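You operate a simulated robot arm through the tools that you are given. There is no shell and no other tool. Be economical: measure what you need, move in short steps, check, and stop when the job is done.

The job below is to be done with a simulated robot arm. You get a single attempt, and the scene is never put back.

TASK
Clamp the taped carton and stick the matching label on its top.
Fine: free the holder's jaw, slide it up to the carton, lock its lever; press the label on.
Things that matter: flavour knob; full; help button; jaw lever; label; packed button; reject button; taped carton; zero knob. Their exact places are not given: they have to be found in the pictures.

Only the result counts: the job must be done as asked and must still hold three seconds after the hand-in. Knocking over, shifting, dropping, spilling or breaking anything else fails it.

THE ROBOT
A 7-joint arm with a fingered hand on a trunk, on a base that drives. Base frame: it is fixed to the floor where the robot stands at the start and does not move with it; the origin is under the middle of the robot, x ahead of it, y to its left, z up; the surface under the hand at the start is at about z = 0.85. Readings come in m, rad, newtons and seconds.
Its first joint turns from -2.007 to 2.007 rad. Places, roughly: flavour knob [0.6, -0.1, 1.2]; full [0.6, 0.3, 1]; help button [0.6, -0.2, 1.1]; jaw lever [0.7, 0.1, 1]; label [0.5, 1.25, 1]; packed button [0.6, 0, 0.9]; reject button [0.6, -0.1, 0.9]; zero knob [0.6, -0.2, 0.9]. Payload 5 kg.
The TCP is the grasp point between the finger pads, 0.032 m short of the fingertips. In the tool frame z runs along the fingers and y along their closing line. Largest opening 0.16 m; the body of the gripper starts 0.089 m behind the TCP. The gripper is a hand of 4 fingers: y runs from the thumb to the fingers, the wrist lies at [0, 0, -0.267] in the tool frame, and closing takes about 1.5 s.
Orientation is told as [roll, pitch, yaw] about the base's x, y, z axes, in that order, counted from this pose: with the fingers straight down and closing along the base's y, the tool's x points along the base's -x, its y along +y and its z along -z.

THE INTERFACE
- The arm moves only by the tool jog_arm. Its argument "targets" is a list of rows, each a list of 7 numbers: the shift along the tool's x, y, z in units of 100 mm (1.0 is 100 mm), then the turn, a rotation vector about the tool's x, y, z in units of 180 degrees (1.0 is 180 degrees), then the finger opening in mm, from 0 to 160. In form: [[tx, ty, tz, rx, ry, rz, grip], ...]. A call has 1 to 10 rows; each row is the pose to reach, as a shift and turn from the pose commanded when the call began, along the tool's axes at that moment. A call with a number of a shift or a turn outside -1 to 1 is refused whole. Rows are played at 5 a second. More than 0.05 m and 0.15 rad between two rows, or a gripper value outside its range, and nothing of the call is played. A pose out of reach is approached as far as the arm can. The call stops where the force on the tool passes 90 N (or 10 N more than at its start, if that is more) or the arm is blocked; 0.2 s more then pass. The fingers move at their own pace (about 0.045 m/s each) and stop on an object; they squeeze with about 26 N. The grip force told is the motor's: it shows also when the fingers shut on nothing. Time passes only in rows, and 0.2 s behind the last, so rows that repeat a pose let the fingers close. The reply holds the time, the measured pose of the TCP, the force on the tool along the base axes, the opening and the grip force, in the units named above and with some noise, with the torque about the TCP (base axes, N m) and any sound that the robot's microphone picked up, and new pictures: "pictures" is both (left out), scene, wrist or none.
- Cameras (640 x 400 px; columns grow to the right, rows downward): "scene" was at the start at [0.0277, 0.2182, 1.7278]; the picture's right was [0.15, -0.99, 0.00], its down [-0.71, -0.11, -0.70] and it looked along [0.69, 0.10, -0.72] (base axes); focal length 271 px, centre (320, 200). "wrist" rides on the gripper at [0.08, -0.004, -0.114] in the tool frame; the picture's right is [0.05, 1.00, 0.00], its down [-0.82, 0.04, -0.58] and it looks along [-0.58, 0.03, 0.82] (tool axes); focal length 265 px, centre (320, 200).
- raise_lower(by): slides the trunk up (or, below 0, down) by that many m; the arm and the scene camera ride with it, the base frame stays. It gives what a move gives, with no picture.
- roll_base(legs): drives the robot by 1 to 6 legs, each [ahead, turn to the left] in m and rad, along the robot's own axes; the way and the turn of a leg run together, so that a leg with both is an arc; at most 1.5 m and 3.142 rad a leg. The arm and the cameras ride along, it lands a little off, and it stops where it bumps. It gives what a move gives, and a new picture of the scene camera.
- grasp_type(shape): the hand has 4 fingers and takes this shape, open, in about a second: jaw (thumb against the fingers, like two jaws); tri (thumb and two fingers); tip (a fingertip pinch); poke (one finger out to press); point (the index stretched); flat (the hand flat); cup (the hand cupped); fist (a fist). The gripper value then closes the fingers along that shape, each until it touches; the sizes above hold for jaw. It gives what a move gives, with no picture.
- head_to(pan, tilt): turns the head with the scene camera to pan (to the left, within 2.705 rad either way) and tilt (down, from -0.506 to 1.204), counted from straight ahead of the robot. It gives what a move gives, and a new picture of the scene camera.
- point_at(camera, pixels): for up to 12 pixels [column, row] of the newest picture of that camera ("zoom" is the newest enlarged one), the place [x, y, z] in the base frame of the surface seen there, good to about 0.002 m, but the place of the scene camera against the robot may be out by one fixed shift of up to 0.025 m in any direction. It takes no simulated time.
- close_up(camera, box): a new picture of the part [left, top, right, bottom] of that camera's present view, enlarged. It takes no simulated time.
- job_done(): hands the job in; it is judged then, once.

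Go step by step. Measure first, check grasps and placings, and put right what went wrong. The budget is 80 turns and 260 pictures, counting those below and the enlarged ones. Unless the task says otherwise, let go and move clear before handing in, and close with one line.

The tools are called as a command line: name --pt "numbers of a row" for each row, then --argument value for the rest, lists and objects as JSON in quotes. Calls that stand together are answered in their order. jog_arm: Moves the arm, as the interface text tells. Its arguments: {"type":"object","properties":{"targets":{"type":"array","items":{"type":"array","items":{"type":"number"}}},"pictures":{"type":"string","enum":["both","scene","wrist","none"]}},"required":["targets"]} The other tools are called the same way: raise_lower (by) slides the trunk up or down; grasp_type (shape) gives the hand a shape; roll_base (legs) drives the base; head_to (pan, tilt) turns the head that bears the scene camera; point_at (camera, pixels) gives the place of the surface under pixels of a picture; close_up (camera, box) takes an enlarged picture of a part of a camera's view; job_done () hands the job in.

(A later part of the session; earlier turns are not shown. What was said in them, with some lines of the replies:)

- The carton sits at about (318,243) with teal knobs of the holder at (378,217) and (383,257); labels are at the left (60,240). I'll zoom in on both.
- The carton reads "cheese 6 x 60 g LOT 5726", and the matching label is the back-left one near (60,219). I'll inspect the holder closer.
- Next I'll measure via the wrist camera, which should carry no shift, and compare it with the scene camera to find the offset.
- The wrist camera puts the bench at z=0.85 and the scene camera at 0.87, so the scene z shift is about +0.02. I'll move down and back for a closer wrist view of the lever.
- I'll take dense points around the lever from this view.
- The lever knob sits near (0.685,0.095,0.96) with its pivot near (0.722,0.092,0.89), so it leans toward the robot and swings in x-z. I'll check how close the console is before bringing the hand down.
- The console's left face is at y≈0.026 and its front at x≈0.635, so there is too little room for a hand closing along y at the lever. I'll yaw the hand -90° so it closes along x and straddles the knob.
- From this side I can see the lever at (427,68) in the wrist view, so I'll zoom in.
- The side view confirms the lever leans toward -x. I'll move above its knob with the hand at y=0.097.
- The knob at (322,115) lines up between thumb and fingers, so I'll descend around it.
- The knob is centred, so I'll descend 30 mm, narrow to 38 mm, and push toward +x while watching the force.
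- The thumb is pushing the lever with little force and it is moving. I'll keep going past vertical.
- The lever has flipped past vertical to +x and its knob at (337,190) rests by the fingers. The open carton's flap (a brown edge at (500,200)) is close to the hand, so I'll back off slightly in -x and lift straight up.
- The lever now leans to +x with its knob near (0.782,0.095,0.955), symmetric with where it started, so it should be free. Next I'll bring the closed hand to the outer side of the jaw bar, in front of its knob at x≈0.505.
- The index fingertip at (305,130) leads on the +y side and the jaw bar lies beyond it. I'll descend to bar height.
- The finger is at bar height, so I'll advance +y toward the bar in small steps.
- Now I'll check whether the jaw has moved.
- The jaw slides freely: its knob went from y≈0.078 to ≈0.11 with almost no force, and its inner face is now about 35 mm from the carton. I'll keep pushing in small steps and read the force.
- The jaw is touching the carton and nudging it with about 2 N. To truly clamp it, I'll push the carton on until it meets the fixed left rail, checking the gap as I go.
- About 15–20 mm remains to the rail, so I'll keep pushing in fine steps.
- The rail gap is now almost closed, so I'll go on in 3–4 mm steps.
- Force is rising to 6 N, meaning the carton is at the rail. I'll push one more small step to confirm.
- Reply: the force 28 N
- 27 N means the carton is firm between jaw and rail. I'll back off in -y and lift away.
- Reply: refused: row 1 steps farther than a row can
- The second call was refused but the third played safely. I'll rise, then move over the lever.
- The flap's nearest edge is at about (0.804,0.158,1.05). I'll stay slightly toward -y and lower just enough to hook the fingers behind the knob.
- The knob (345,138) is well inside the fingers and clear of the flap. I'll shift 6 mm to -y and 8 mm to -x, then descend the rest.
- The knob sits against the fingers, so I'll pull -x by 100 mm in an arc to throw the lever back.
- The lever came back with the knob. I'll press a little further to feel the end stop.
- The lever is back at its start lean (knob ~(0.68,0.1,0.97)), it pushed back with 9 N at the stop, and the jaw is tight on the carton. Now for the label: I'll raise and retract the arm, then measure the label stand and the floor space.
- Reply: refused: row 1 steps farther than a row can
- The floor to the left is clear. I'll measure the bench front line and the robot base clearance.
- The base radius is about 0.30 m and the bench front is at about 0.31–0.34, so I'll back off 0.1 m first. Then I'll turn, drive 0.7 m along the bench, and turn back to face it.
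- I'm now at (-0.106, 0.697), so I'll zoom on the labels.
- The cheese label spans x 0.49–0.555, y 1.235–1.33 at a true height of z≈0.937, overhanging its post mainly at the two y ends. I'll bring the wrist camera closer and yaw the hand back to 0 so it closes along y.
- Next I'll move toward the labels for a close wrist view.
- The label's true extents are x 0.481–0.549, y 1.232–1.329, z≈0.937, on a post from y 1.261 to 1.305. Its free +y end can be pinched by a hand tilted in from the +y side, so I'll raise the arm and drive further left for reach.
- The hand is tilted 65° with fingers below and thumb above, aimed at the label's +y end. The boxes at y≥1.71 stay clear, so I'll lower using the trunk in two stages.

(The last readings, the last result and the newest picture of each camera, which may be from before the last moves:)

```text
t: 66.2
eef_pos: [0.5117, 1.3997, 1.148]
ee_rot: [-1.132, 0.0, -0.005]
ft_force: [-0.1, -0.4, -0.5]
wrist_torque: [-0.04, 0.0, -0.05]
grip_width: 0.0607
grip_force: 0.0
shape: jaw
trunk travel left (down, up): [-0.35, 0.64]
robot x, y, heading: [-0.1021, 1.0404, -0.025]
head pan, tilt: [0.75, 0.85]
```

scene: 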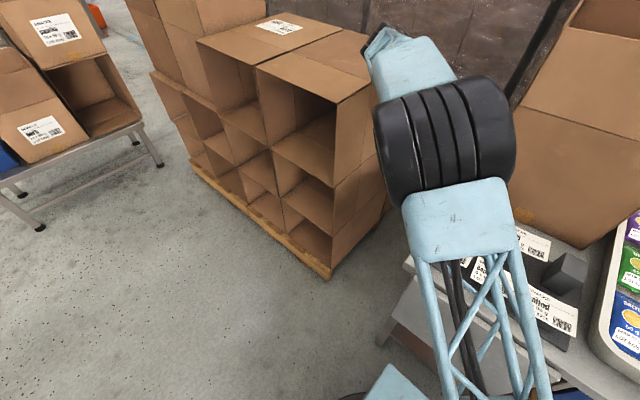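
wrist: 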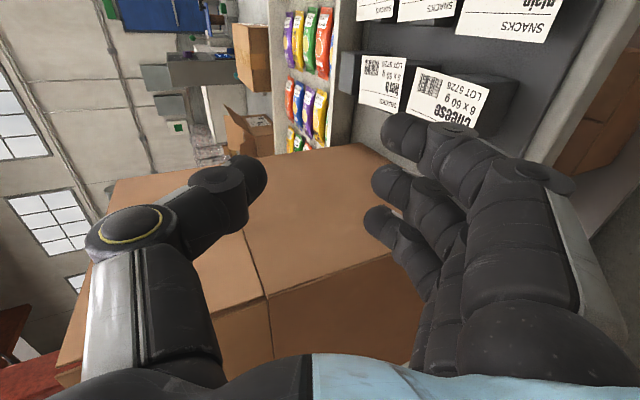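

point_at --camera "scene" --pixels '[[410, 60], [385, 40], [440, 130], [375, 130], [450, 70]]'

raise_lower --by -0.12

head_to --pan 0.95 --tilt 0.6

close_up --camera "wrist" --box '[240, 0, 640, 260]'

```text
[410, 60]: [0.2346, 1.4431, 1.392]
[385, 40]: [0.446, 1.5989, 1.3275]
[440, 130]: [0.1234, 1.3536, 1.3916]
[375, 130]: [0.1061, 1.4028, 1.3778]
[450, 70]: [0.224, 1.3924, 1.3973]
```

```text
t: 67.7
eef_pos: [0.5118, 1.3984, 1.0281]
ee_rot: [-1.132, 0.0, -0.011]
ft_force: [-0.3, 0.7, 0.2]
wrist_torque: [0.0, 0.01, -0.01]
grip_width: 0.0609
grip_force: 0.0
shape: jaw
trunk travel left (down, up): [-0.23, 0.76]
robot x, y, heading: [-0.0982, 1.0388, -0.024]
head pan, tilt: [0.75, 0.85]
```

```text
t: 68.4
eef_pos: [0.5104, 1.3988, 1.0274]
ee_rot: [-1.13, -0.001, -0.009]
ft_force: [0.6, -0.5, 0.5]
wrist_torque: [0.02, 0.01, -0.02]
grip_width: 0.0609
grip_force: 0.0
shape: jaw
trunk travel left (down, up): [-0.23, 0.76]
robot x, y, heading: [-0.0989, 1.0398, -0.019]
head pan, tilt: [0.949, 0.6]
```

scene: 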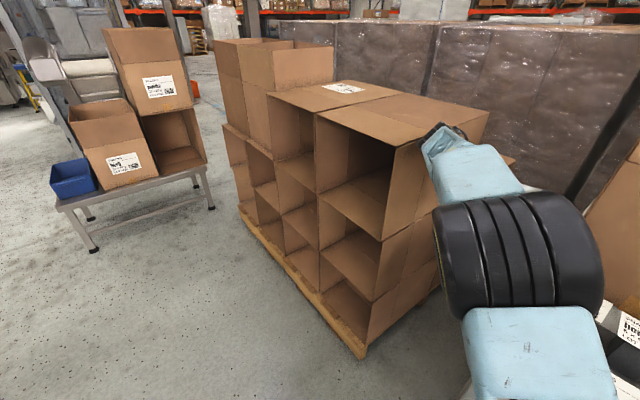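

```text
1.54 times, centred on (440, 130) of wrist
```

zoom: 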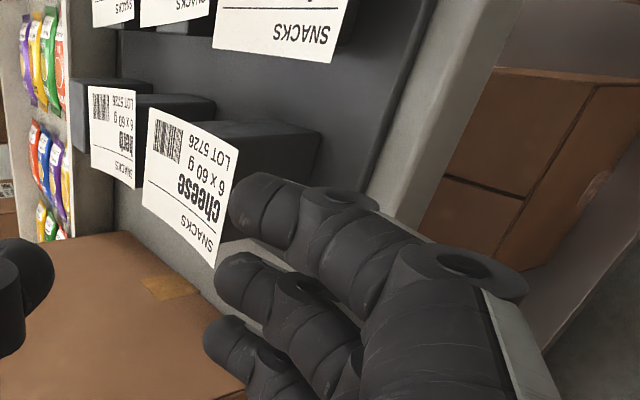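

The forearm is clear of the boxes. I'll shift -y by 30 mm and then down 70 mm to just beside the label's end, with the opening narrowed to 44 mm.

jog_arm --pt "-0.04 -0.128 0.271 0 0 0 50" --pt "-0.04 0.189 0.42 0 0 0 44" --pt "-0.04 0.505 0.57 0 0 0 44" --pt "-0.04 0.505 0.57 0 0 0 44"

close_up --camera "wrist" --box '[200, 60, 480, 240]'

```text
t: 69.4
eef_pos: [0.5167, 1.3695, 0.9587]
ee_rot: [-1.131, -0.001, -0.009]
ft_force: [0.6, 0.4, 0.4]
wrist_torque: [-0.01, -0.03, 0.01]
grip_width: 0.0442
grip_force: 0.1
shape: jaw
trunk travel left (down, up): [-0.23, 0.76]
robot x, y, heading: [-0.0986, 1.0403, -0.02]
head pan, tilt: [0.949, 0.6]
```

scene: 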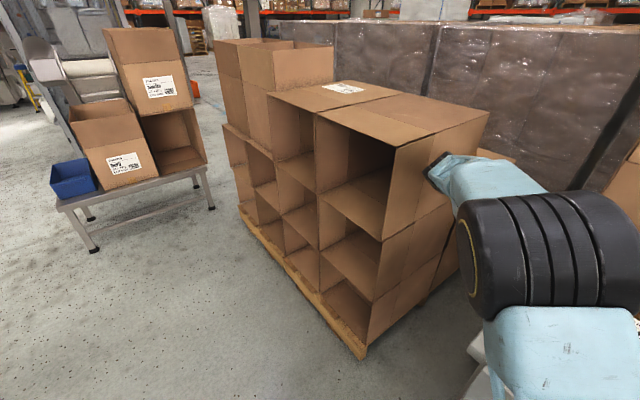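
wrist: 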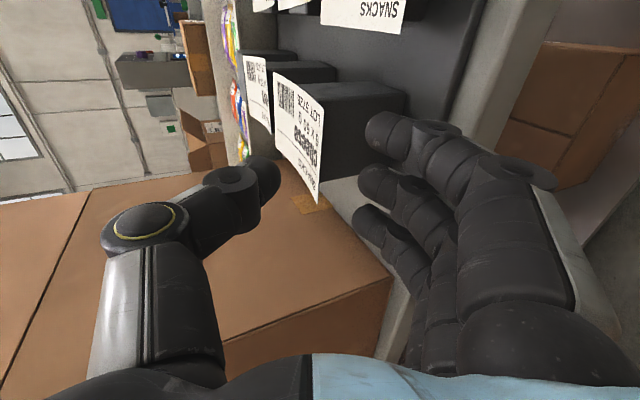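

```text
2.22 times, centred on (340, 150) of wrist
```

zoom: 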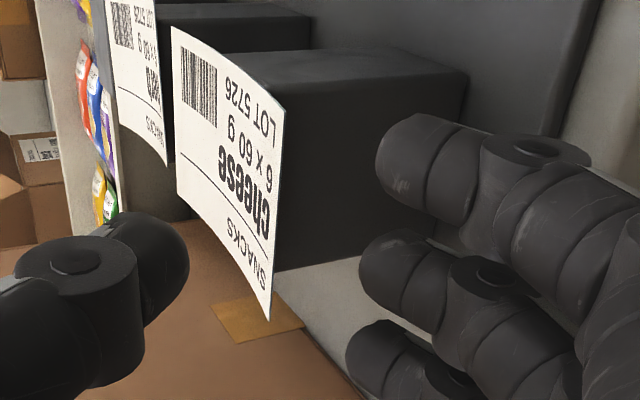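

The label's end lies between the thumb (above) and fingers (below). I'll advance about 26 mm along the tool axis.

jog_arm --pt "0 0 0.13 0 0 0 44" --pt "0 0 0.25 0 0 0 44" --pictures "none"

close_up --camera "wrist" --box '[200, 60, 480, 240]'

point_at --camera "zoom" --pixels '[[272, 110], [255, 300], [230, 180], [400, 140], [375, 260], [180, 240], [360, 340]]'

```text
t: 70.0
eef_pos: [0.5142, 1.3459, 0.9471]
ee_rot: [-1.131, 0.001, -0.009]
ft_force: [-0.3, -0.3, -0.1]
wrist_torque: [0.0, -0.02, 0.02]
grip_width: 0.0445
grip_force: 0.0
shape: jaw
trunk travel left (down, up): [-0.23, 0.76]
robot x, y, heading: [-0.0962, 1.0432, -0.024]
head pan, tilt: [0.949, 0.6]
```

```text
2.22 times, centred on (340, 150) of wrist
```

zoom: 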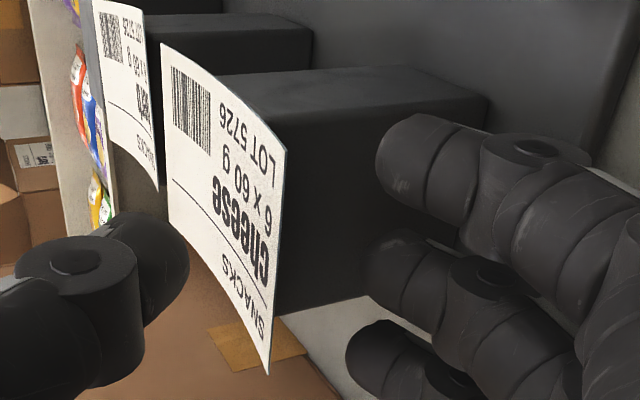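

```text
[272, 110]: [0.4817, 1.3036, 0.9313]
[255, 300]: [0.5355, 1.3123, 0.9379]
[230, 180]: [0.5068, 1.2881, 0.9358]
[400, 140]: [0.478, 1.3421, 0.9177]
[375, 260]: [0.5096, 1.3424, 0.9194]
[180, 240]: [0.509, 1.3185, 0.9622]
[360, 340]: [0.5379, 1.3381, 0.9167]
```

The fingertips only just reach under the edge, so I'll advance 8 mm more with a slight raise and close.

jog_arm --pt "0 -0.04 0.08 0 0 0 44" --pt "0 -0.04 0.08 0 0 0 20" --pt "0 -0.04 0.08 0 0 0 10" --pt "0 -0.04 0.08 0 0 0 10" --pictures "none"

close_up --camera "wrist" --box '[200, 60, 480, 240]'

```text
t: 71.0
eef_pos: [0.5156, 1.3371, 0.9473]
ee_rot: [-1.132, 0.0, -0.009]
ft_force: [-0.7, 0.3, -0.9]
wrist_torque: [-0.03, -0.01, -0.01]
grip_width: 0.0106
grip_force: 0.0
shape: jaw
trunk travel left (down, up): [-0.23, 0.76]
robot x, y, heading: [-0.0977, 1.0393, -0.026]
head pan, tilt: [0.949, 0.6]
```

```text
2.22 times, centred on (340, 150) of wrist
```

zoom: 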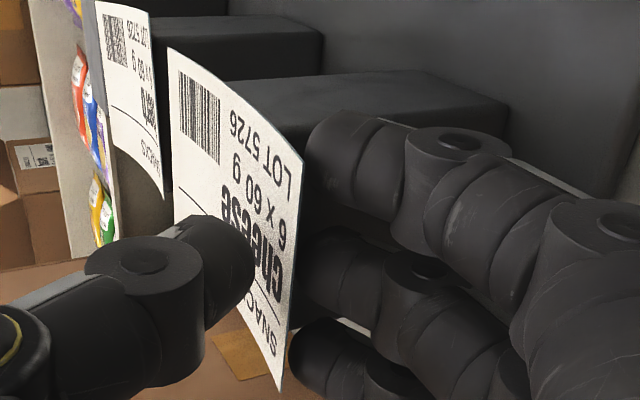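

The thumb is over the label's end and the fingers under it. I'll close fully.

jog_arm --pt "0 0 0 0 0 0 4" --pt "0 0 0 0 0 0 0" --pt "0 0 0 0 0 0 0" --pt "0 0 0 0 0 0 0" --pictures "none"

close_up --camera "wrist" --box '[200, 60, 480, 240]'

```text
t: 72.0
eef_pos: [0.5151, 1.3374, 0.948]
ee_rot: [-1.132, -0.001, -0.01]
ft_force: [0.6, 0.3, 1.6]
wrist_torque: [-0.1, 0.0, 0.06]
grip_width: 0.0
grip_force: 25.9
shape: jaw
trunk travel left (down, up): [-0.23, 0.76]
robot x, y, heading: [-0.0987, 1.0414, -0.019]
head pan, tilt: [0.949, 0.6]
```

```text
2.22 times, centred on (340, 150) of wrist
```

zoom: 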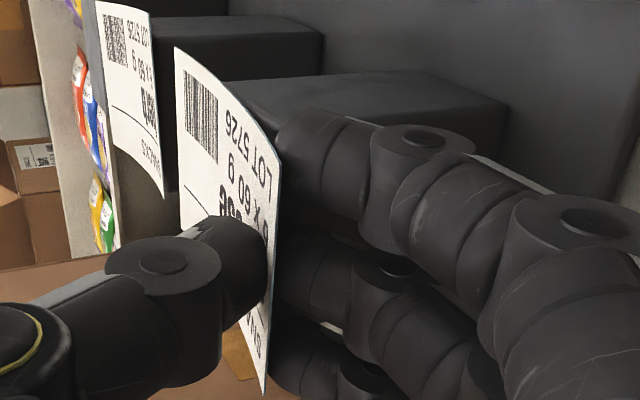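

It is pinched at 26 N. I'll lift 40 mm straight up and check.

jog_arm --pt "0 -0.09 -0.043 0 0 0 0" --pt "0 -0.2 -0.09 0 0 0 0" --pt "0 -0.36 -0.17 0 0 0 0" --pictures "wrist"

close_up --camera "wrist" --box '[200, 60, 480, 240]'

```text
t: 72.8
eef_pos: [0.5157, 1.3368, 0.9879]
ee_rot: [-1.13, 0.0, -0.009]
ft_force: [0.2, 0.7, 0.1]
wrist_torque: [-0.01, 0.02, 0.0]
grip_width: 0.0001
grip_force: 26.4
shape: jaw
trunk travel left (down, up): [-0.23, 0.76]
robot x, y, heading: [-0.0965, 1.0412, -0.023]
head pan, tilt: [0.949, 0.6]
```

wrist: 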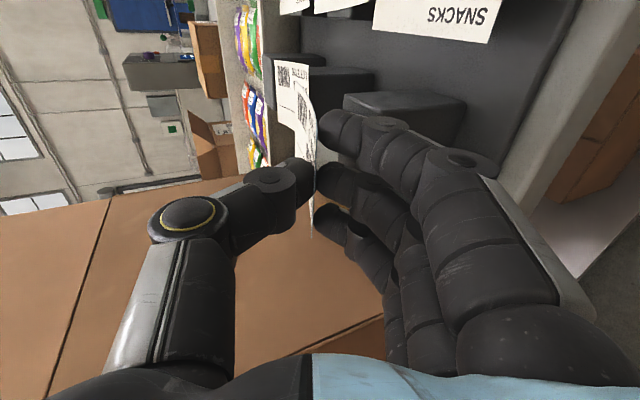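

```text
2.22 times, centred on (340, 150) of wrist
```

zoom: 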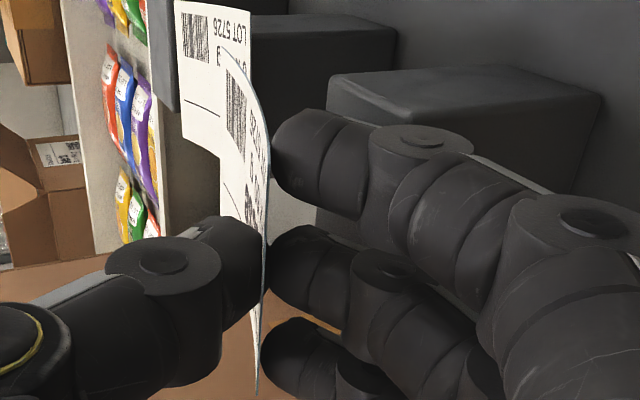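

The cheese label came off its post held flat along the fingers. I'll raise the trunk so everything clears the boxes, then drive back 0.89 m so the hand arrives over the carton.

raise_lower --by 0.42

roll_base --legs '[[0, 1.59], [-0.89, 0], [0, -1.5708]]'

head_to --pan 0.3 --tilt 0.95

close_up --camera "wrist" --box '[160, 40, 480, 240]'

```text
refused: 0.42 is not a number from -0.4 to 0.4
```

```text
t: 85.3
eef_pos: [0.4512, 0.4862, 0.9885]
ee_rot: [-1.122, 0.013, 0.079]
ft_force: [-13.9, 6.5, 3.6]
wrist_torque: [0.11, 0.12, 0.19]
grip_width: 0.0004
grip_force: 26.2
shape: jaw
trunk travel left (down, up): [-0.23, 0.76]
robot x, y, heading: [-0.1261, 0.1312, 0.058]
head pan, tilt: [0.949, 0.6]
stopped in leg 3: the force on the tool passed its limit at 113 N (the readings are from after the stop); the commanded pose is now the measured one
```

scene: 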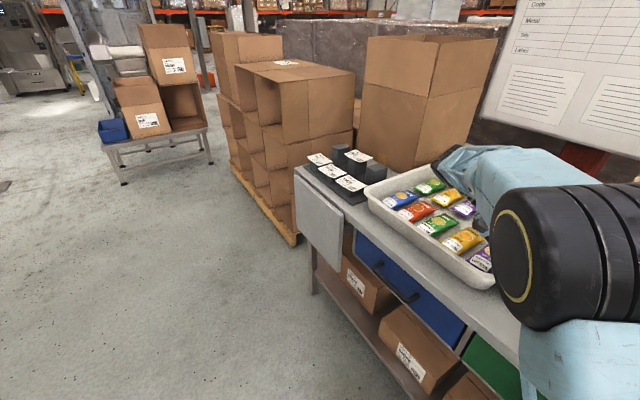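

```text
t: 86.3
eef_pos: [0.4519, 0.4852, 0.9875]
ee_rot: [-1.122, 0.012, 0.079]
ft_force: [-23.9, 10.6, 5.0]
wrist_torque: [0.19, 0.3, 0.3]
grip_width: 0.0
grip_force: 26.0
shape: jaw
trunk travel left (down, up): [-0.23, 0.76]
robot x, y, heading: [-0.1258, 0.1308, 0.06]
head pan, tilt: [0.3, 0.949]
```

scene: 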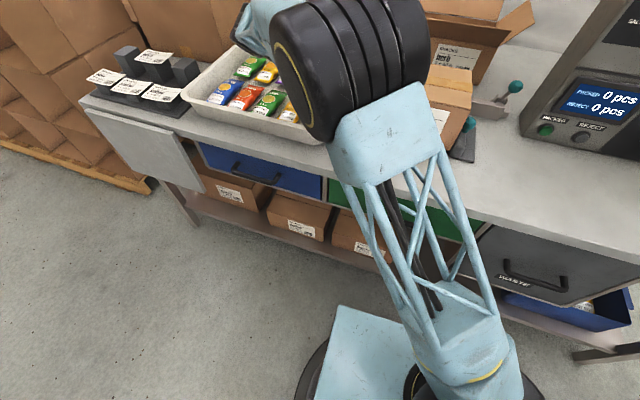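

```text
2.00 times, centred on (320, 140) of wrist
```

zoom: 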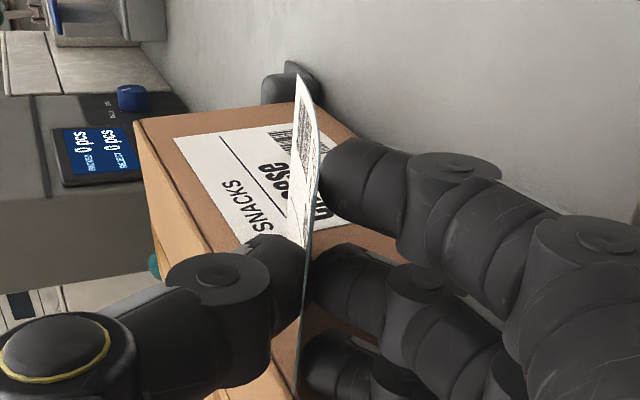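

The trunk raise was refused (limit 0.4), so the turn ran low and the hand bumped near the carton's front-left corner. I'll ease back in -x off the contact, then rise.

jog_arm --pt "0.1 0 0 0 0 0 0" --pt "0.25 0 0 0 0 0 0" --pt "0.4 0 0 0 0 0 0" --pictures "wrist"

raise_lower --by 0.3

jog_arm --pt "0 0 0 0 0 0 0"

```text
t: 87.1
eef_pos: [0.4141, 0.4796, 0.9864]
ee_rot: [-1.121, 0.012, 0.078]
ft_force: [-0.2, -0.4, -0.1]
wrist_torque: [0.0, -0.05, -0.01]
grip_width: 0.0
grip_force: 26.0
shape: jaw
trunk travel left (down, up): [-0.23, 0.76]
robot x, y, heading: [-0.1235, 0.132, 0.055]
head pan, tilt: [0.3, 0.949]
```

wrist: 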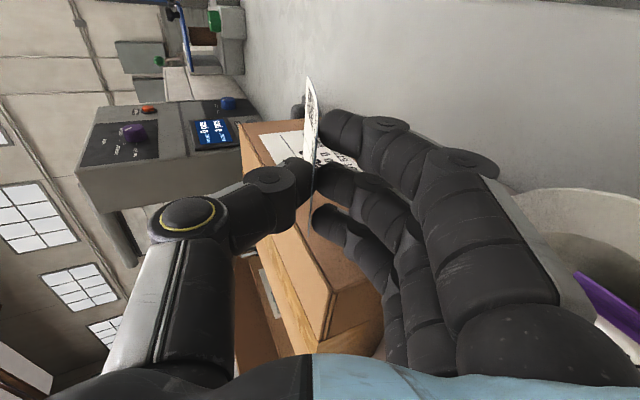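

```text
t: 90.1
eef_pos: [0.4133, 0.4816, 1.2883]
ee_rot: [-1.123, 0.013, 0.079]
ft_force: [-0.5, 0.2, 0.3]
wrist_torque: [0.01, -0.02, -0.01]
grip_width: 0.0
grip_force: 26.2
shape: jaw
trunk travel left (down, up): [-0.53, 0.46]
robot x, y, heading: [-0.1287, 0.1318, 0.054]
head pan, tilt: [0.3, 0.949]
```

```text
t: 90.5
eef_pos: [0.4134, 0.4806, 1.2873]
ee_rot: [-1.122, 0.013, 0.079]
ft_force: [0.4, -0.4, 0.1]
wrist_torque: [-0.04, 0.0, -0.02]
grip_width: 0.0
grip_force: 25.8
shape: jaw
trunk travel left (down, up): [-0.53, 0.46]
robot x, y, heading: [-0.1271, 0.1329, 0.053]
head pan, tilt: [0.3, 0.949]
```

scene: 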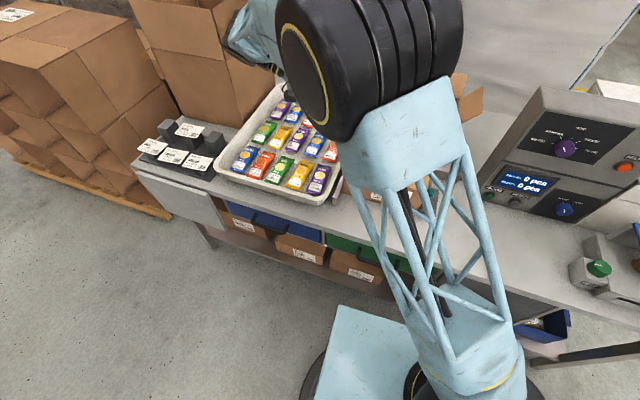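
wrist: 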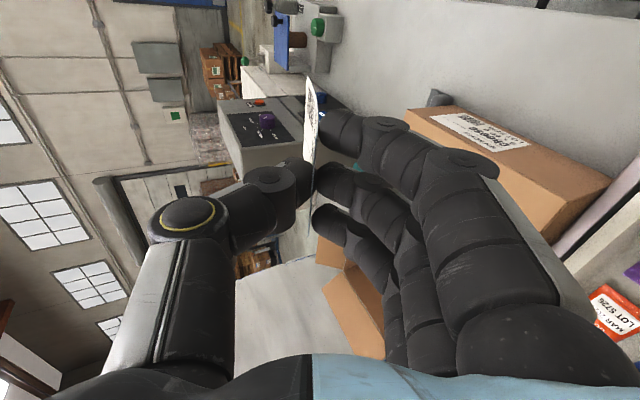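

The label is still held. I'll check whether the carton or tray moved.

close_up --camera "wrist" --box '[400, 80, 640, 330]'

point_at --camera "wrist" --pixels '[[410, 112], [450, 108], [605, 180], [545, 235], [430, 130], [560, 225], [590, 230], [620, 210], [436, 98], [560, 200], [480, 150]]'

close_up --camera "scene" --box '[200, 70, 360, 210]'

```text
1.60 times, centred on (520, 205) of wrist
```

zoom: 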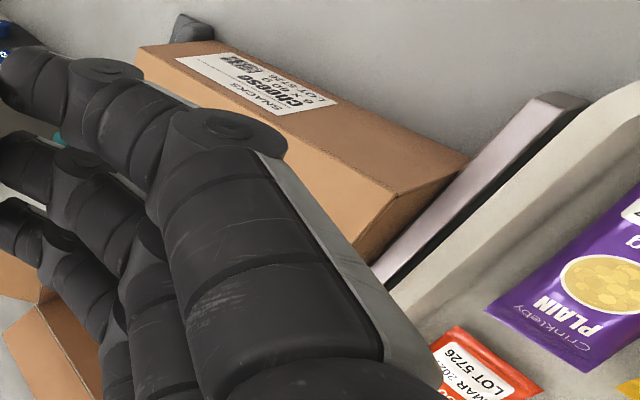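

```text
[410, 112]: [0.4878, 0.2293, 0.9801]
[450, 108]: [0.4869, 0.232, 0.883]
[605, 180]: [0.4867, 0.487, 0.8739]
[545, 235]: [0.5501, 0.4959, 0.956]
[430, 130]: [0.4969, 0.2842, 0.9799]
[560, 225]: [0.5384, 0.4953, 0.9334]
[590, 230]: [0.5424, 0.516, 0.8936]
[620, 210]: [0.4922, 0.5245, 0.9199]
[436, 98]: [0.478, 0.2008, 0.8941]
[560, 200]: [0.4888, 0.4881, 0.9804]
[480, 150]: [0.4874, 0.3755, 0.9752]
```

```text
2.86 times, centred on (280, 140) of scene
```

zoom: 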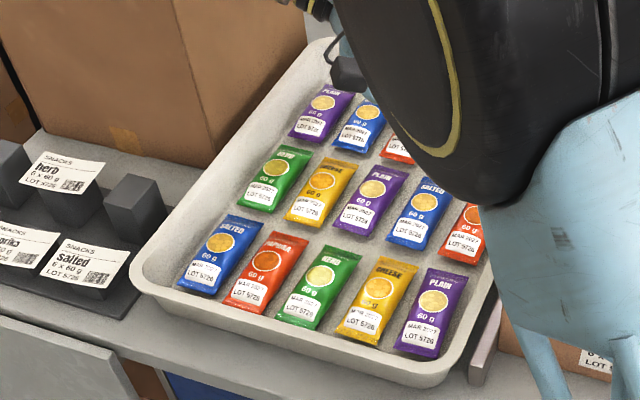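

The tray is unchanged; the carton was only pushed snug against the back rail (front face now x≈0.487, top z 0.981). I'll make the hand steeper (~52° tilt), square the yaw, and move over the carton top.

jog_arm --pt "-0.3 0 0 -0.025 0.008 0.004 0" --pt "-0.6 0 0 -0.05 0.016 0.008 0" --pt "-0.95 0 0 -0.07 0.0226 0.0108 0" --pictures "none"

jog_arm --pt "-0.4 -0.1 0.2 0 0 0 0" --pt "-0.65 -0.3 0.5 0 0 0 0" --pt "-0.65 -0.48 0.62 0 0 0 0"

```text
t: 91.3
eef_pos: [0.5097, 0.4903, 1.2851]
ee_rot: [-0.902, 0.023, 0.001]
ft_force: [0.1, 0.1, 0.7]
wrist_torque: [-0.01, 0.01, 0.01]
grip_width: 0.0
grip_force: 25.9
shape: jaw
trunk travel left (down, up): [-0.53, 0.46]
robot x, y, heading: [-0.1282, 0.1299, 0.052]
head pan, tilt: [0.3, 0.949]
```

```text
t: 92.1
eef_pos: [0.5739, 0.4101, 1.2839]
ee_rot: [-0.902, 0.021, 0.001]
ft_force: [0.4, -0.8, -0.7]
wrist_torque: [-0.01, 0.03, 0.02]
grip_width: 0.0001
grip_force: 26.2
shape: jaw
trunk travel left (down, up): [-0.53, 0.46]
robot x, y, heading: [-0.1274, 0.1342, 0.055]
head pan, tilt: [0.3, 0.949]
```

scene: 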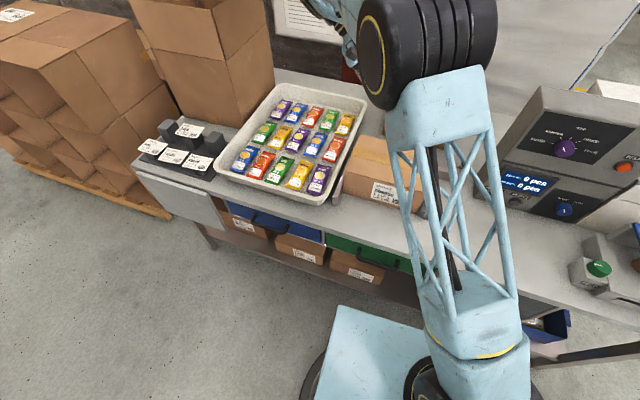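
wrist: 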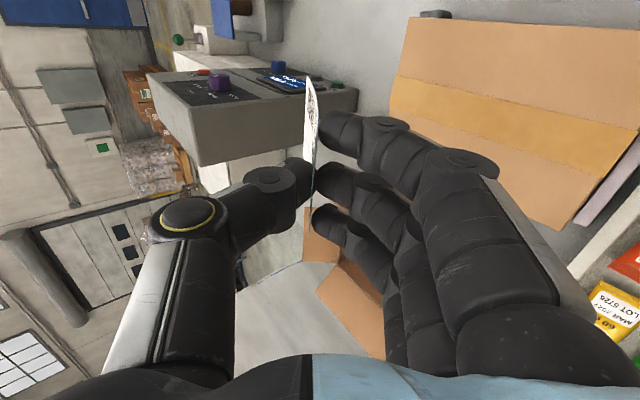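

The label is over the carton, so I'll lower the trunk 0.18 m.

raise_lower --by -0.18

close_up --camera "wrist" --box '[200, 20, 520, 240]'

point_at --camera "zoom" --pixels '[[221, 130], [220, 160], [230, 190], [215, 140], [235, 240], [222, 120], [400, 100], [450, 200]]'

```text
t: 94.1
eef_pos: [0.5754, 0.4081, 1.104]
ee_rot: [-0.905, 0.021, 0.0]
ft_force: [-0.4, 0.0, -0.6]
wrist_torque: [-0.03, -0.01, 0.02]
grip_width: 0.0
grip_force: 26.5
shape: jaw
trunk travel left (down, up): [-0.35, 0.64]
robot x, y, heading: [-0.1246, 0.1297, 0.055]
head pan, tilt: [0.3, 0.949]
```

```text
1.82 times, centred on (360, 130) of wrist
```

zoom: 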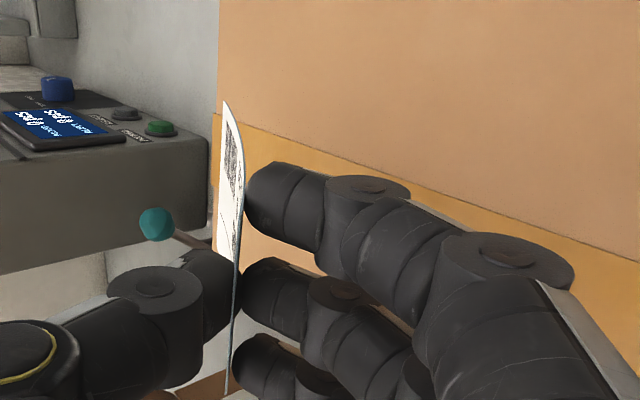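

```text
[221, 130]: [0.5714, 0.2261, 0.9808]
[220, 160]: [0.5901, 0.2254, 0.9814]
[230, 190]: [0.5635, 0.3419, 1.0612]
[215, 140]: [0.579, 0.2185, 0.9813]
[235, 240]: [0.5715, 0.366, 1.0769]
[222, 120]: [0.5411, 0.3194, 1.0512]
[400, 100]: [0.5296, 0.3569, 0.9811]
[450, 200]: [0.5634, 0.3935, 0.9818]
```

The label's far edge is about 53 mm below and 89 mm ahead of the TCP, so touchdown should be near TCP z≈1.036. I'll descend to just above that.

jog_arm --pt "-0.07 0.15 0.2 0 0 0 0" --pt "-0.07 0.3 0.4 0 0 0 0" --pt "-0.07 0.4 0.46 0 0 0 0" --pictures "none"

close_up --camera "wrist" --box '[200, 20, 520, 240]'

point_at --camera "zoom" --pixels '[[230, 190], [222, 125], [226, 140], [222, 108], [180, 100], [235, 240]]'

```text
t: 94.9
eef_pos: [0.5802, 0.4005, 1.0441]
ee_rot: [-0.905, 0.022, 0.0]
ft_force: [-0.2, 0.4, -0.3]
wrist_torque: [0.04, -0.02, -0.01]
grip_width: 0.0
grip_force: 25.8
shape: jaw
trunk travel left (down, up): [-0.35, 0.64]
robot x, y, heading: [-0.1238, 0.1292, 0.052]
head pan, tilt: [0.3, 0.949]
```

```text
1.82 times, centred on (360, 130) of wrist
```

zoom: 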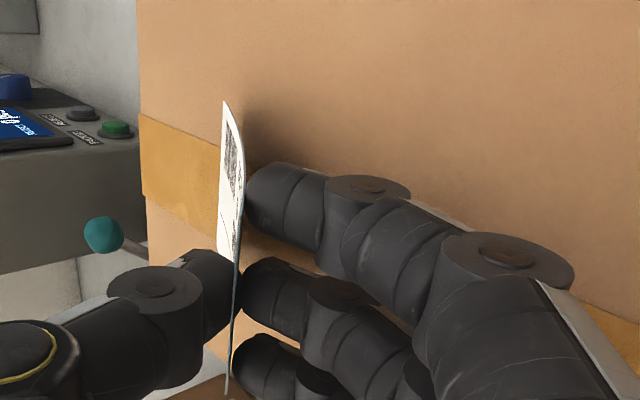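

```text
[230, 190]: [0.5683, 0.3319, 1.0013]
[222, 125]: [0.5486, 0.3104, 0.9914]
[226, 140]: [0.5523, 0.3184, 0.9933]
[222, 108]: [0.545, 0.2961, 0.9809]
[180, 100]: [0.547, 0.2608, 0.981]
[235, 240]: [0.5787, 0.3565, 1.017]
```

The far edge is about 9 mm above the top. I'll lower 11 mm to touch, then open gently.

jog_arm --pt "0 0.05 0.037 0 0 0 0" --pt "0 0.087 0.068 0 0 0 0" --pt "0 0.087 0.068 0 0 0 0" --pictures "none"

close_up --camera "wrist" --box '[200, 20, 520, 240]'

```text
t: 95.7
eef_pos: [0.5795, 0.3988, 1.0334]
ee_rot: [-0.905, 0.022, 0.0]
ft_force: [0.0, 0.1, 2.0]
wrist_torque: [-0.11, -0.06, 0.05]
grip_width: 0.0
grip_force: 26.2
shape: jaw
trunk travel left (down, up): [-0.35, 0.64]
robot x, y, heading: [-0.1267, 0.1289, 0.046]
head pan, tilt: [0.3, 0.949]
```

```text
1.82 times, centred on (360, 130) of wrist
```

zoom: 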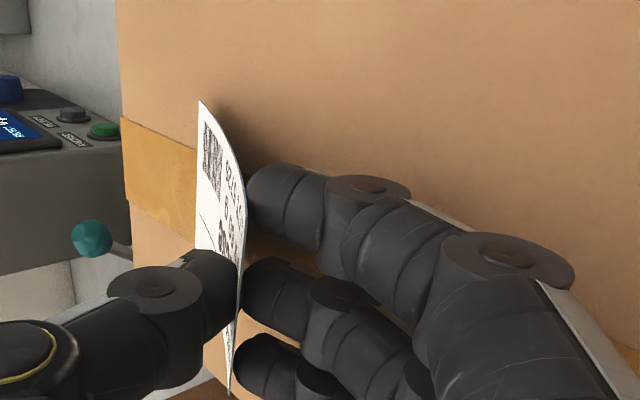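

The label bends compliantly on contact (2 N). I'll lower 14 mm more with a slight +y move so it lies flatter before release.

jog_arm --pt "0 0.07 0.02 0 0 0 0" --pt "0 0.147 0.04 0 0 0 0" --pt "0 0.147 0.04 0 0 0 0" --pictures "none"

close_up --camera "wrist" --box '[200, 20, 520, 240]'

```text
t: 96.5
eef_pos: [0.5791, 0.4054, 1.0192]
ee_rot: [-0.904, 0.023, 0.0]
ft_force: [0.4, 0.6, 1.4]
wrist_torque: [-0.23, -0.04, -0.01]
grip_width: 0.0
grip_force: 25.9
shape: jaw
trunk travel left (down, up): [-0.35, 0.64]
robot x, y, heading: [-0.1289, 0.1334, 0.053]
head pan, tilt: [0.3, 0.949]
```

```text
1.82 times, centred on (360, 130) of wrist
```

zoom: 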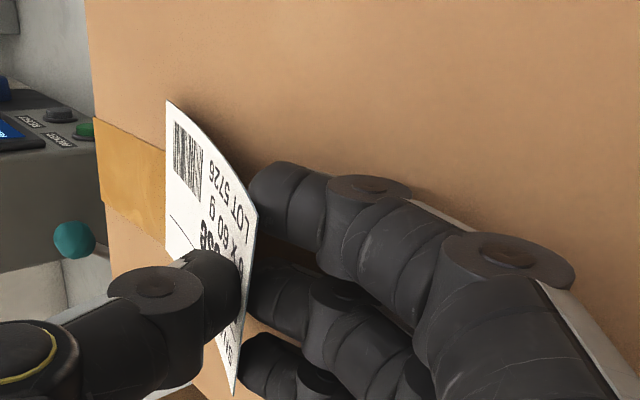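

The label has hinged nearly flat. I'll open a little while easing up, then pull the fingers out in +y.

jog_arm --pt "0 -0.03 -0.025 0 0 0 8" --pt "0 -0.063 -0.049 0 0 0 16" --pt "0 -0.063 -0.049 0 0 0 20" --pt "0 0.06 -0.206 0 0 0 24" --pt "0 0.185 -0.363 0 0 0 24" --pictures "none"

close_up --camera "wrist" --box '[200, 20, 520, 240]'

```text
t: 97.7
eef_pos: [0.5788, 0.4441, 1.0272]
ee_rot: [-0.901, 0.023, 0.0]
ft_force: [-0.4, 0.0, 0.7]
wrist_torque: [0.02, -0.02, 0.03]
grip_width: 0.0235
grip_force: 0.1
shape: jaw
trunk travel left (down, up): [-0.35, 0.64]
robot x, y, heading: [-0.1247, 0.1321, 0.054]
head pan, tilt: [0.3, 0.949]
```

```text
1.82 times, centred on (360, 130) of wrist
```

zoom: 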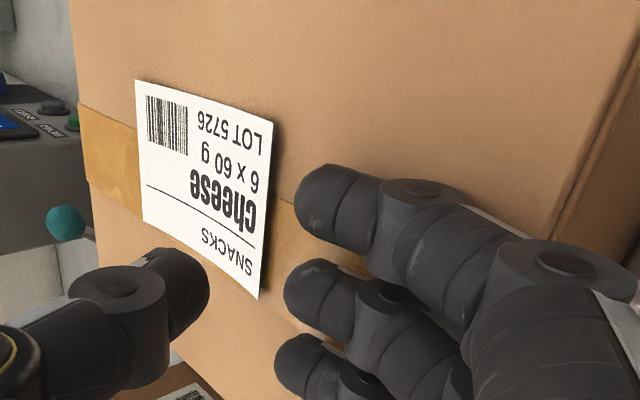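

The label is lying on the carton top, clear of the fingers. I'll measure it and lift away.

point_at --camera "zoom" --pixels '[[140, 85], [268, 125], [255, 292], [147, 222], [205, 180], [300, 60]]'

jog_arm --pt "0 0.0 -0.4 0 0 0 24" --pt "0 -0.2 -0.75 0 0 0 24" --pt "0 -0.4 -1.0 0 0 0 10"

```text
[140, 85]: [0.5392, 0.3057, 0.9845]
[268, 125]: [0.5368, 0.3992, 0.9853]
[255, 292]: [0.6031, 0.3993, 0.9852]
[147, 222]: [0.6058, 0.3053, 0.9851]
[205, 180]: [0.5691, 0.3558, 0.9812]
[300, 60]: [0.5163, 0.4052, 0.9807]
```

```text
t: 98.5
eef_pos: [0.5827, 0.498, 1.12]
ee_rot: [-0.904, 0.022, -0.002]
ft_force: [0.5, 0.2, 0.2]
wrist_torque: [0.0, 0.01, -0.01]
grip_width: 0.0106
grip_force: 0.0
shape: jaw
trunk travel left (down, up): [-0.35, 0.64]
robot x, y, heading: [-0.1257, 0.1321, 0.058]
head pan, tilt: [0.3, 0.949]
```

scene: 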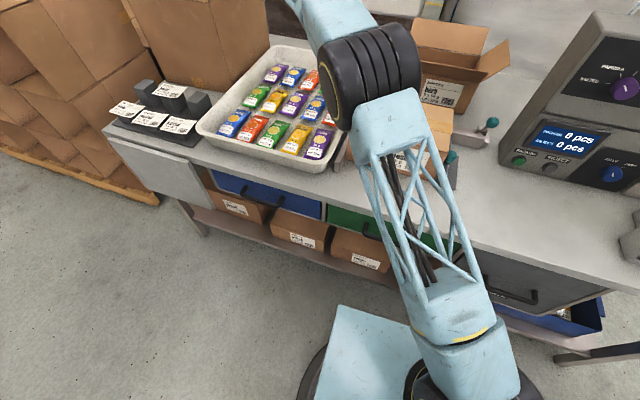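
wrist: 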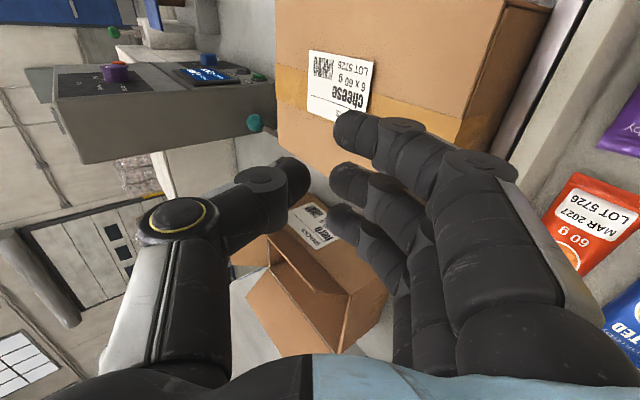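

The label is flat, centred at about (0.57,0.353) on the top, reading correctly. I'll turn the hand fingers-down and close it to press the label on.

jog_arm --pt "0 0 0 -0.045 0 0 0" --pt "0 0 0 -0.09 0 0 0" --pt "0 0 0 -0.135 0 0 0" --pt "0 0 0 -0.18 0 0 0" --pt "0 0 0 -0.225 0 0 0" --pt "0 0 0 -0.27 0 0 0" --pt "0 0 0 -0.288 0 0 0" --pictures "none"

jog_arm --pt "0.03 -0.4 0 0 0 0 0" --pt "0.08 -0.8 0 0 0 0 0" --pt "0.1 -1.0 0 0 0 0 0" --pictures "none"

jog_arm --pt "0 -0.4 0 0 0 0 0" --pt "0 -0.43 0.4 0 0 0 0" --pt "0 -0.43 0.7 0 0 0 0"

```text
t: 100.1
eef_pos: [0.5815, 0.4982, 1.1209]
ee_rot: [0.005, 0.02, -0.003]
ft_force: [-0.1, -0.4, -0.4]
wrist_torque: [0.02, 0.02, -0.01]
grip_width: 0.0001
grip_force: 26.0
shape: jaw
trunk travel left (down, up): [-0.35, 0.64]
robot x, y, heading: [-0.1266, 0.1291, 0.055]
head pan, tilt: [0.3, 0.949]
```

```text
t: 100.9
eef_pos: [0.5716, 0.3969, 1.1204]
ee_rot: [0.001, 0.023, 0.0]
ft_force: [-0.1, -0.1, -1.0]
wrist_torque: [0.03, 0.0, 0.02]
grip_width: 0.0001
grip_force: 26.2
shape: jaw
trunk travel left (down, up): [-0.35, 0.64]
robot x, y, heading: [-0.1285, 0.1321, 0.054]
head pan, tilt: [0.3, 0.949]
```

```text
t: 101.7
eef_pos: [0.5719, 0.355, 1.0487]
ee_rot: [0.001, 0.022, 0.001]
ft_force: [0.7, 0.5, -1.0]
wrist_torque: [0.0, 0.03, -0.02]
grip_width: 0.0
grip_force: 26.0
shape: jaw
trunk travel left (down, up): [-0.35, 0.64]
robot x, y, heading: [-0.1293, 0.1335, 0.054]
head pan, tilt: [0.3, 0.949]
```

scene: 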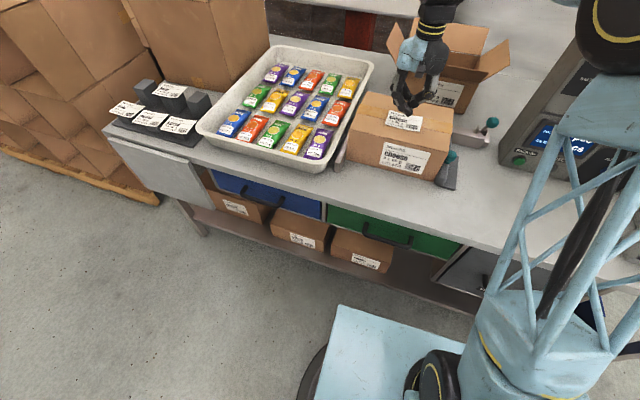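
wrist: 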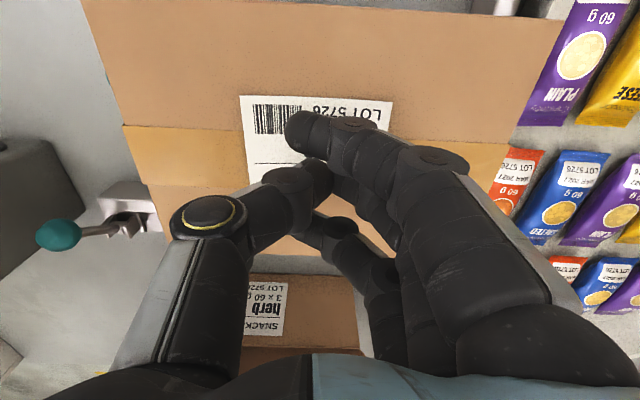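

The fingertips are centred over the label, so I'll press down in small steps until about 25 N.

jog_arm --pt "0 0 0.2 0 0 0 0" --pt "0 0 0.3 0 0 0 0" --pt "0 0 0.35 0 0 0 0" --pt "0 0 0.35 0 0 0 0" --pictures "none"

jog_arm --pt "0 0 0.02 0 0 0 0" --pt "0 0 0.04 0 0 0 0" --pt "0 0 0.04 0 0 0 0" --pictures "wrist"

```text
t: 102.7
eef_pos: [0.5689, 0.3546, 1.0176]
ee_rot: [0.002, 0.02, 0.0]
ft_force: [2.3, 2.1, 21.6]
wrist_torque: [0.28, -0.16, -0.03]
grip_width: 0.0001
grip_force: 25.8
shape: jaw
trunk travel left (down, up): [-0.35, 0.64]
robot x, y, heading: [-0.1283, 0.1332, 0.054]
head pan, tilt: [0.3, 0.949]
```

```text
t: 103.5
eef_pos: [0.57, 0.3544, 1.0158]
ee_rot: [0.003, 0.017, 0.001]
ft_force: [8.3, 7.4, 54.7]
wrist_torque: [0.82, -0.54, -0.07]
grip_width: 0.0001
grip_force: 25.7
shape: jaw
trunk travel left (down, up): [-0.35, 0.64]
robot x, y, heading: [-0.1272, 0.1353, 0.055]
head pan, tilt: [0.3, 0.949]
```

wrist: 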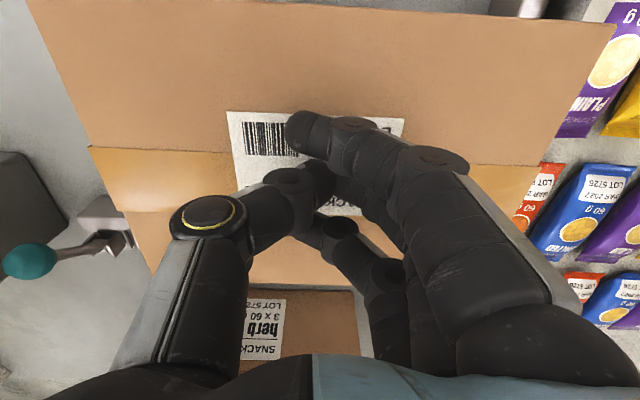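

Pressed at 55 N in the centre. I'll lift straight up and check the label, the clamp, and the lever.

jog_arm --pt "0 0 -0.1 0 0 0 0" --pt "0 0 -0.5 0 0 0 0" --pt "0 0 -0.9 0 0 0 0" --pt "0 0.05 -1.0 0 0 0 10" --pictures "none"

jog_arm --pt "0.3 0.1 -0.3 0 0 0 40" --pt "0.6 0.2 -0.6 0 0 0 60" --pt "0.8 0.3 -0.9 0 0 0 80"

close_up --camera "wrist" --box '[120, 0, 480, 220]'

close_up --camera "scene" --box '[320, 70, 520, 200]'

```text
t: 104.5
eef_pos: [0.5733, 0.3592, 1.1123]
ee_rot: [0.001, 0.023, 0.001]
ft_force: [-0.1, -0.1, 0.1]
wrist_torque: [0.0, -0.02, -0.01]
grip_width: 0.0087
grip_force: 0.1
shape: jaw
trunk travel left (down, up): [-0.35, 0.64]
robot x, y, heading: [-0.1218, 0.1307, 0.055]
head pan, tilt: [0.3, 0.949]
```

```text
t: 105.3
eef_pos: [0.4935, 0.3885, 1.2044]
ee_rot: [0.002, 0.02, 0.002]
ft_force: [0.8, 0.5, 0.3]
wrist_torque: [0.02, 0.0, -0.01]
grip_width: 0.0739
grip_force: 0.0
shape: jaw
trunk travel left (down, up): [-0.35, 0.64]
robot x, y, heading: [-0.1258, 0.1332, 0.057]
head pan, tilt: [0.3, 0.949]
```

scene: 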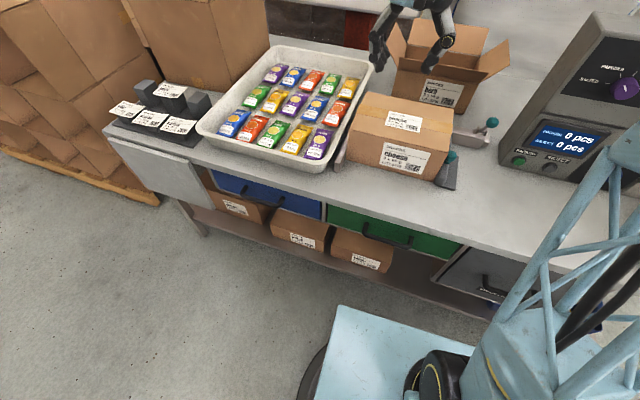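
wrist: 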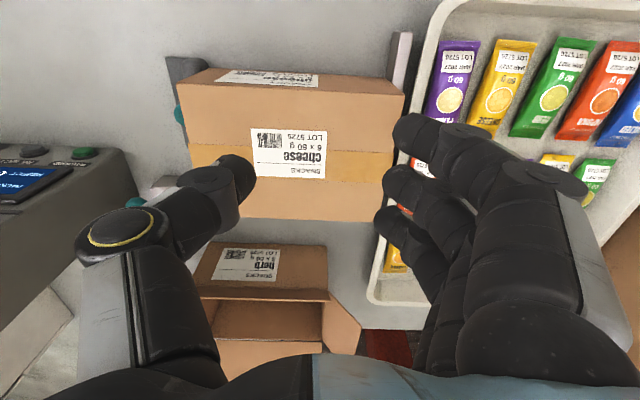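

```text
1.78 times, centred on (300, 110) of wrist
```

zoom: 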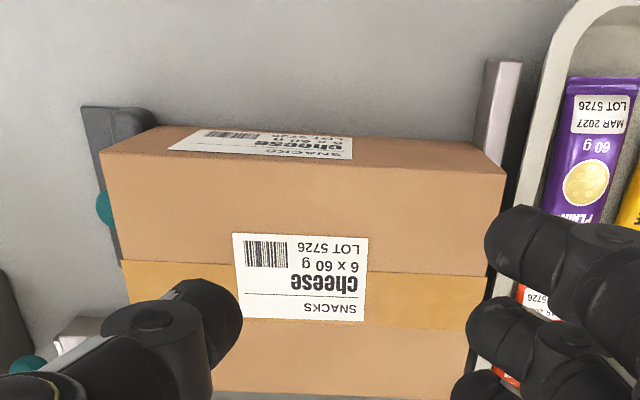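

```text
3.08 times, centred on (420, 135) of scene
```

zoom: 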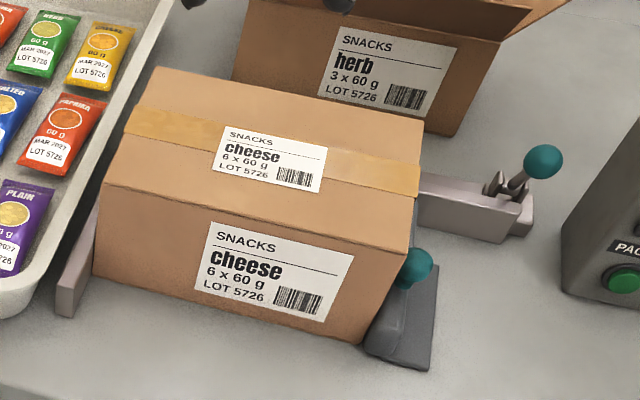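

The label is flat on the carton, the lever is back in the lock position and the jaw touches the carton. I'll make one last check of gaps and label edges.

close_up --camera "wrist" --box '[150, 40, 420, 200]'

point_at --camera "zoom" --pixels '[[240, 215], [415, 225], [410, 325], [248, 320], [325, 270], [72, 115], [590, 150], [45, 90], [590, 50], [90, 250], [560, 240], [60, 100]]'

```text
2.37 times, centred on (285, 120) of wrist
```

zoom: 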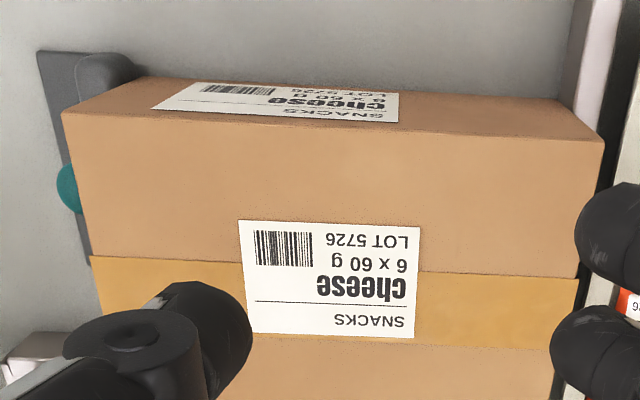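

```text
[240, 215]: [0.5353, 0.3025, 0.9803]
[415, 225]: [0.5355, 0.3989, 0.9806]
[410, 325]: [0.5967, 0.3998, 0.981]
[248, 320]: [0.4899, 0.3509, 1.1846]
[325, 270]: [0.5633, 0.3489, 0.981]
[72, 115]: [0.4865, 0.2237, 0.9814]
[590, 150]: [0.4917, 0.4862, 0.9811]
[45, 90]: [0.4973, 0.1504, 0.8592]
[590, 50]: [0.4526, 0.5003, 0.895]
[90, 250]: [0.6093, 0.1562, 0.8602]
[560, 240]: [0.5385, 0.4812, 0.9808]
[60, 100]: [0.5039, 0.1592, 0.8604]
```

The label corners now read z≈0.981, flush with the top. The carton spans y≈0.22–0.49 between jaw and rail, the lever is locked, and the hand is clear, so I'm handing in.

job_done

```text
The job is handed in.
```

I handed in the job with the taped cheese carton clamped between the jaw and the left rail, the lever locked, and the matching cheese label (6 x 60 g, LOT 5726) pressed flat on its top. During one drive the hand bumped the carton and pushed it about 1 cm back against the rear rail; it stayed clamped, and I saw no sign that anything else had moved.
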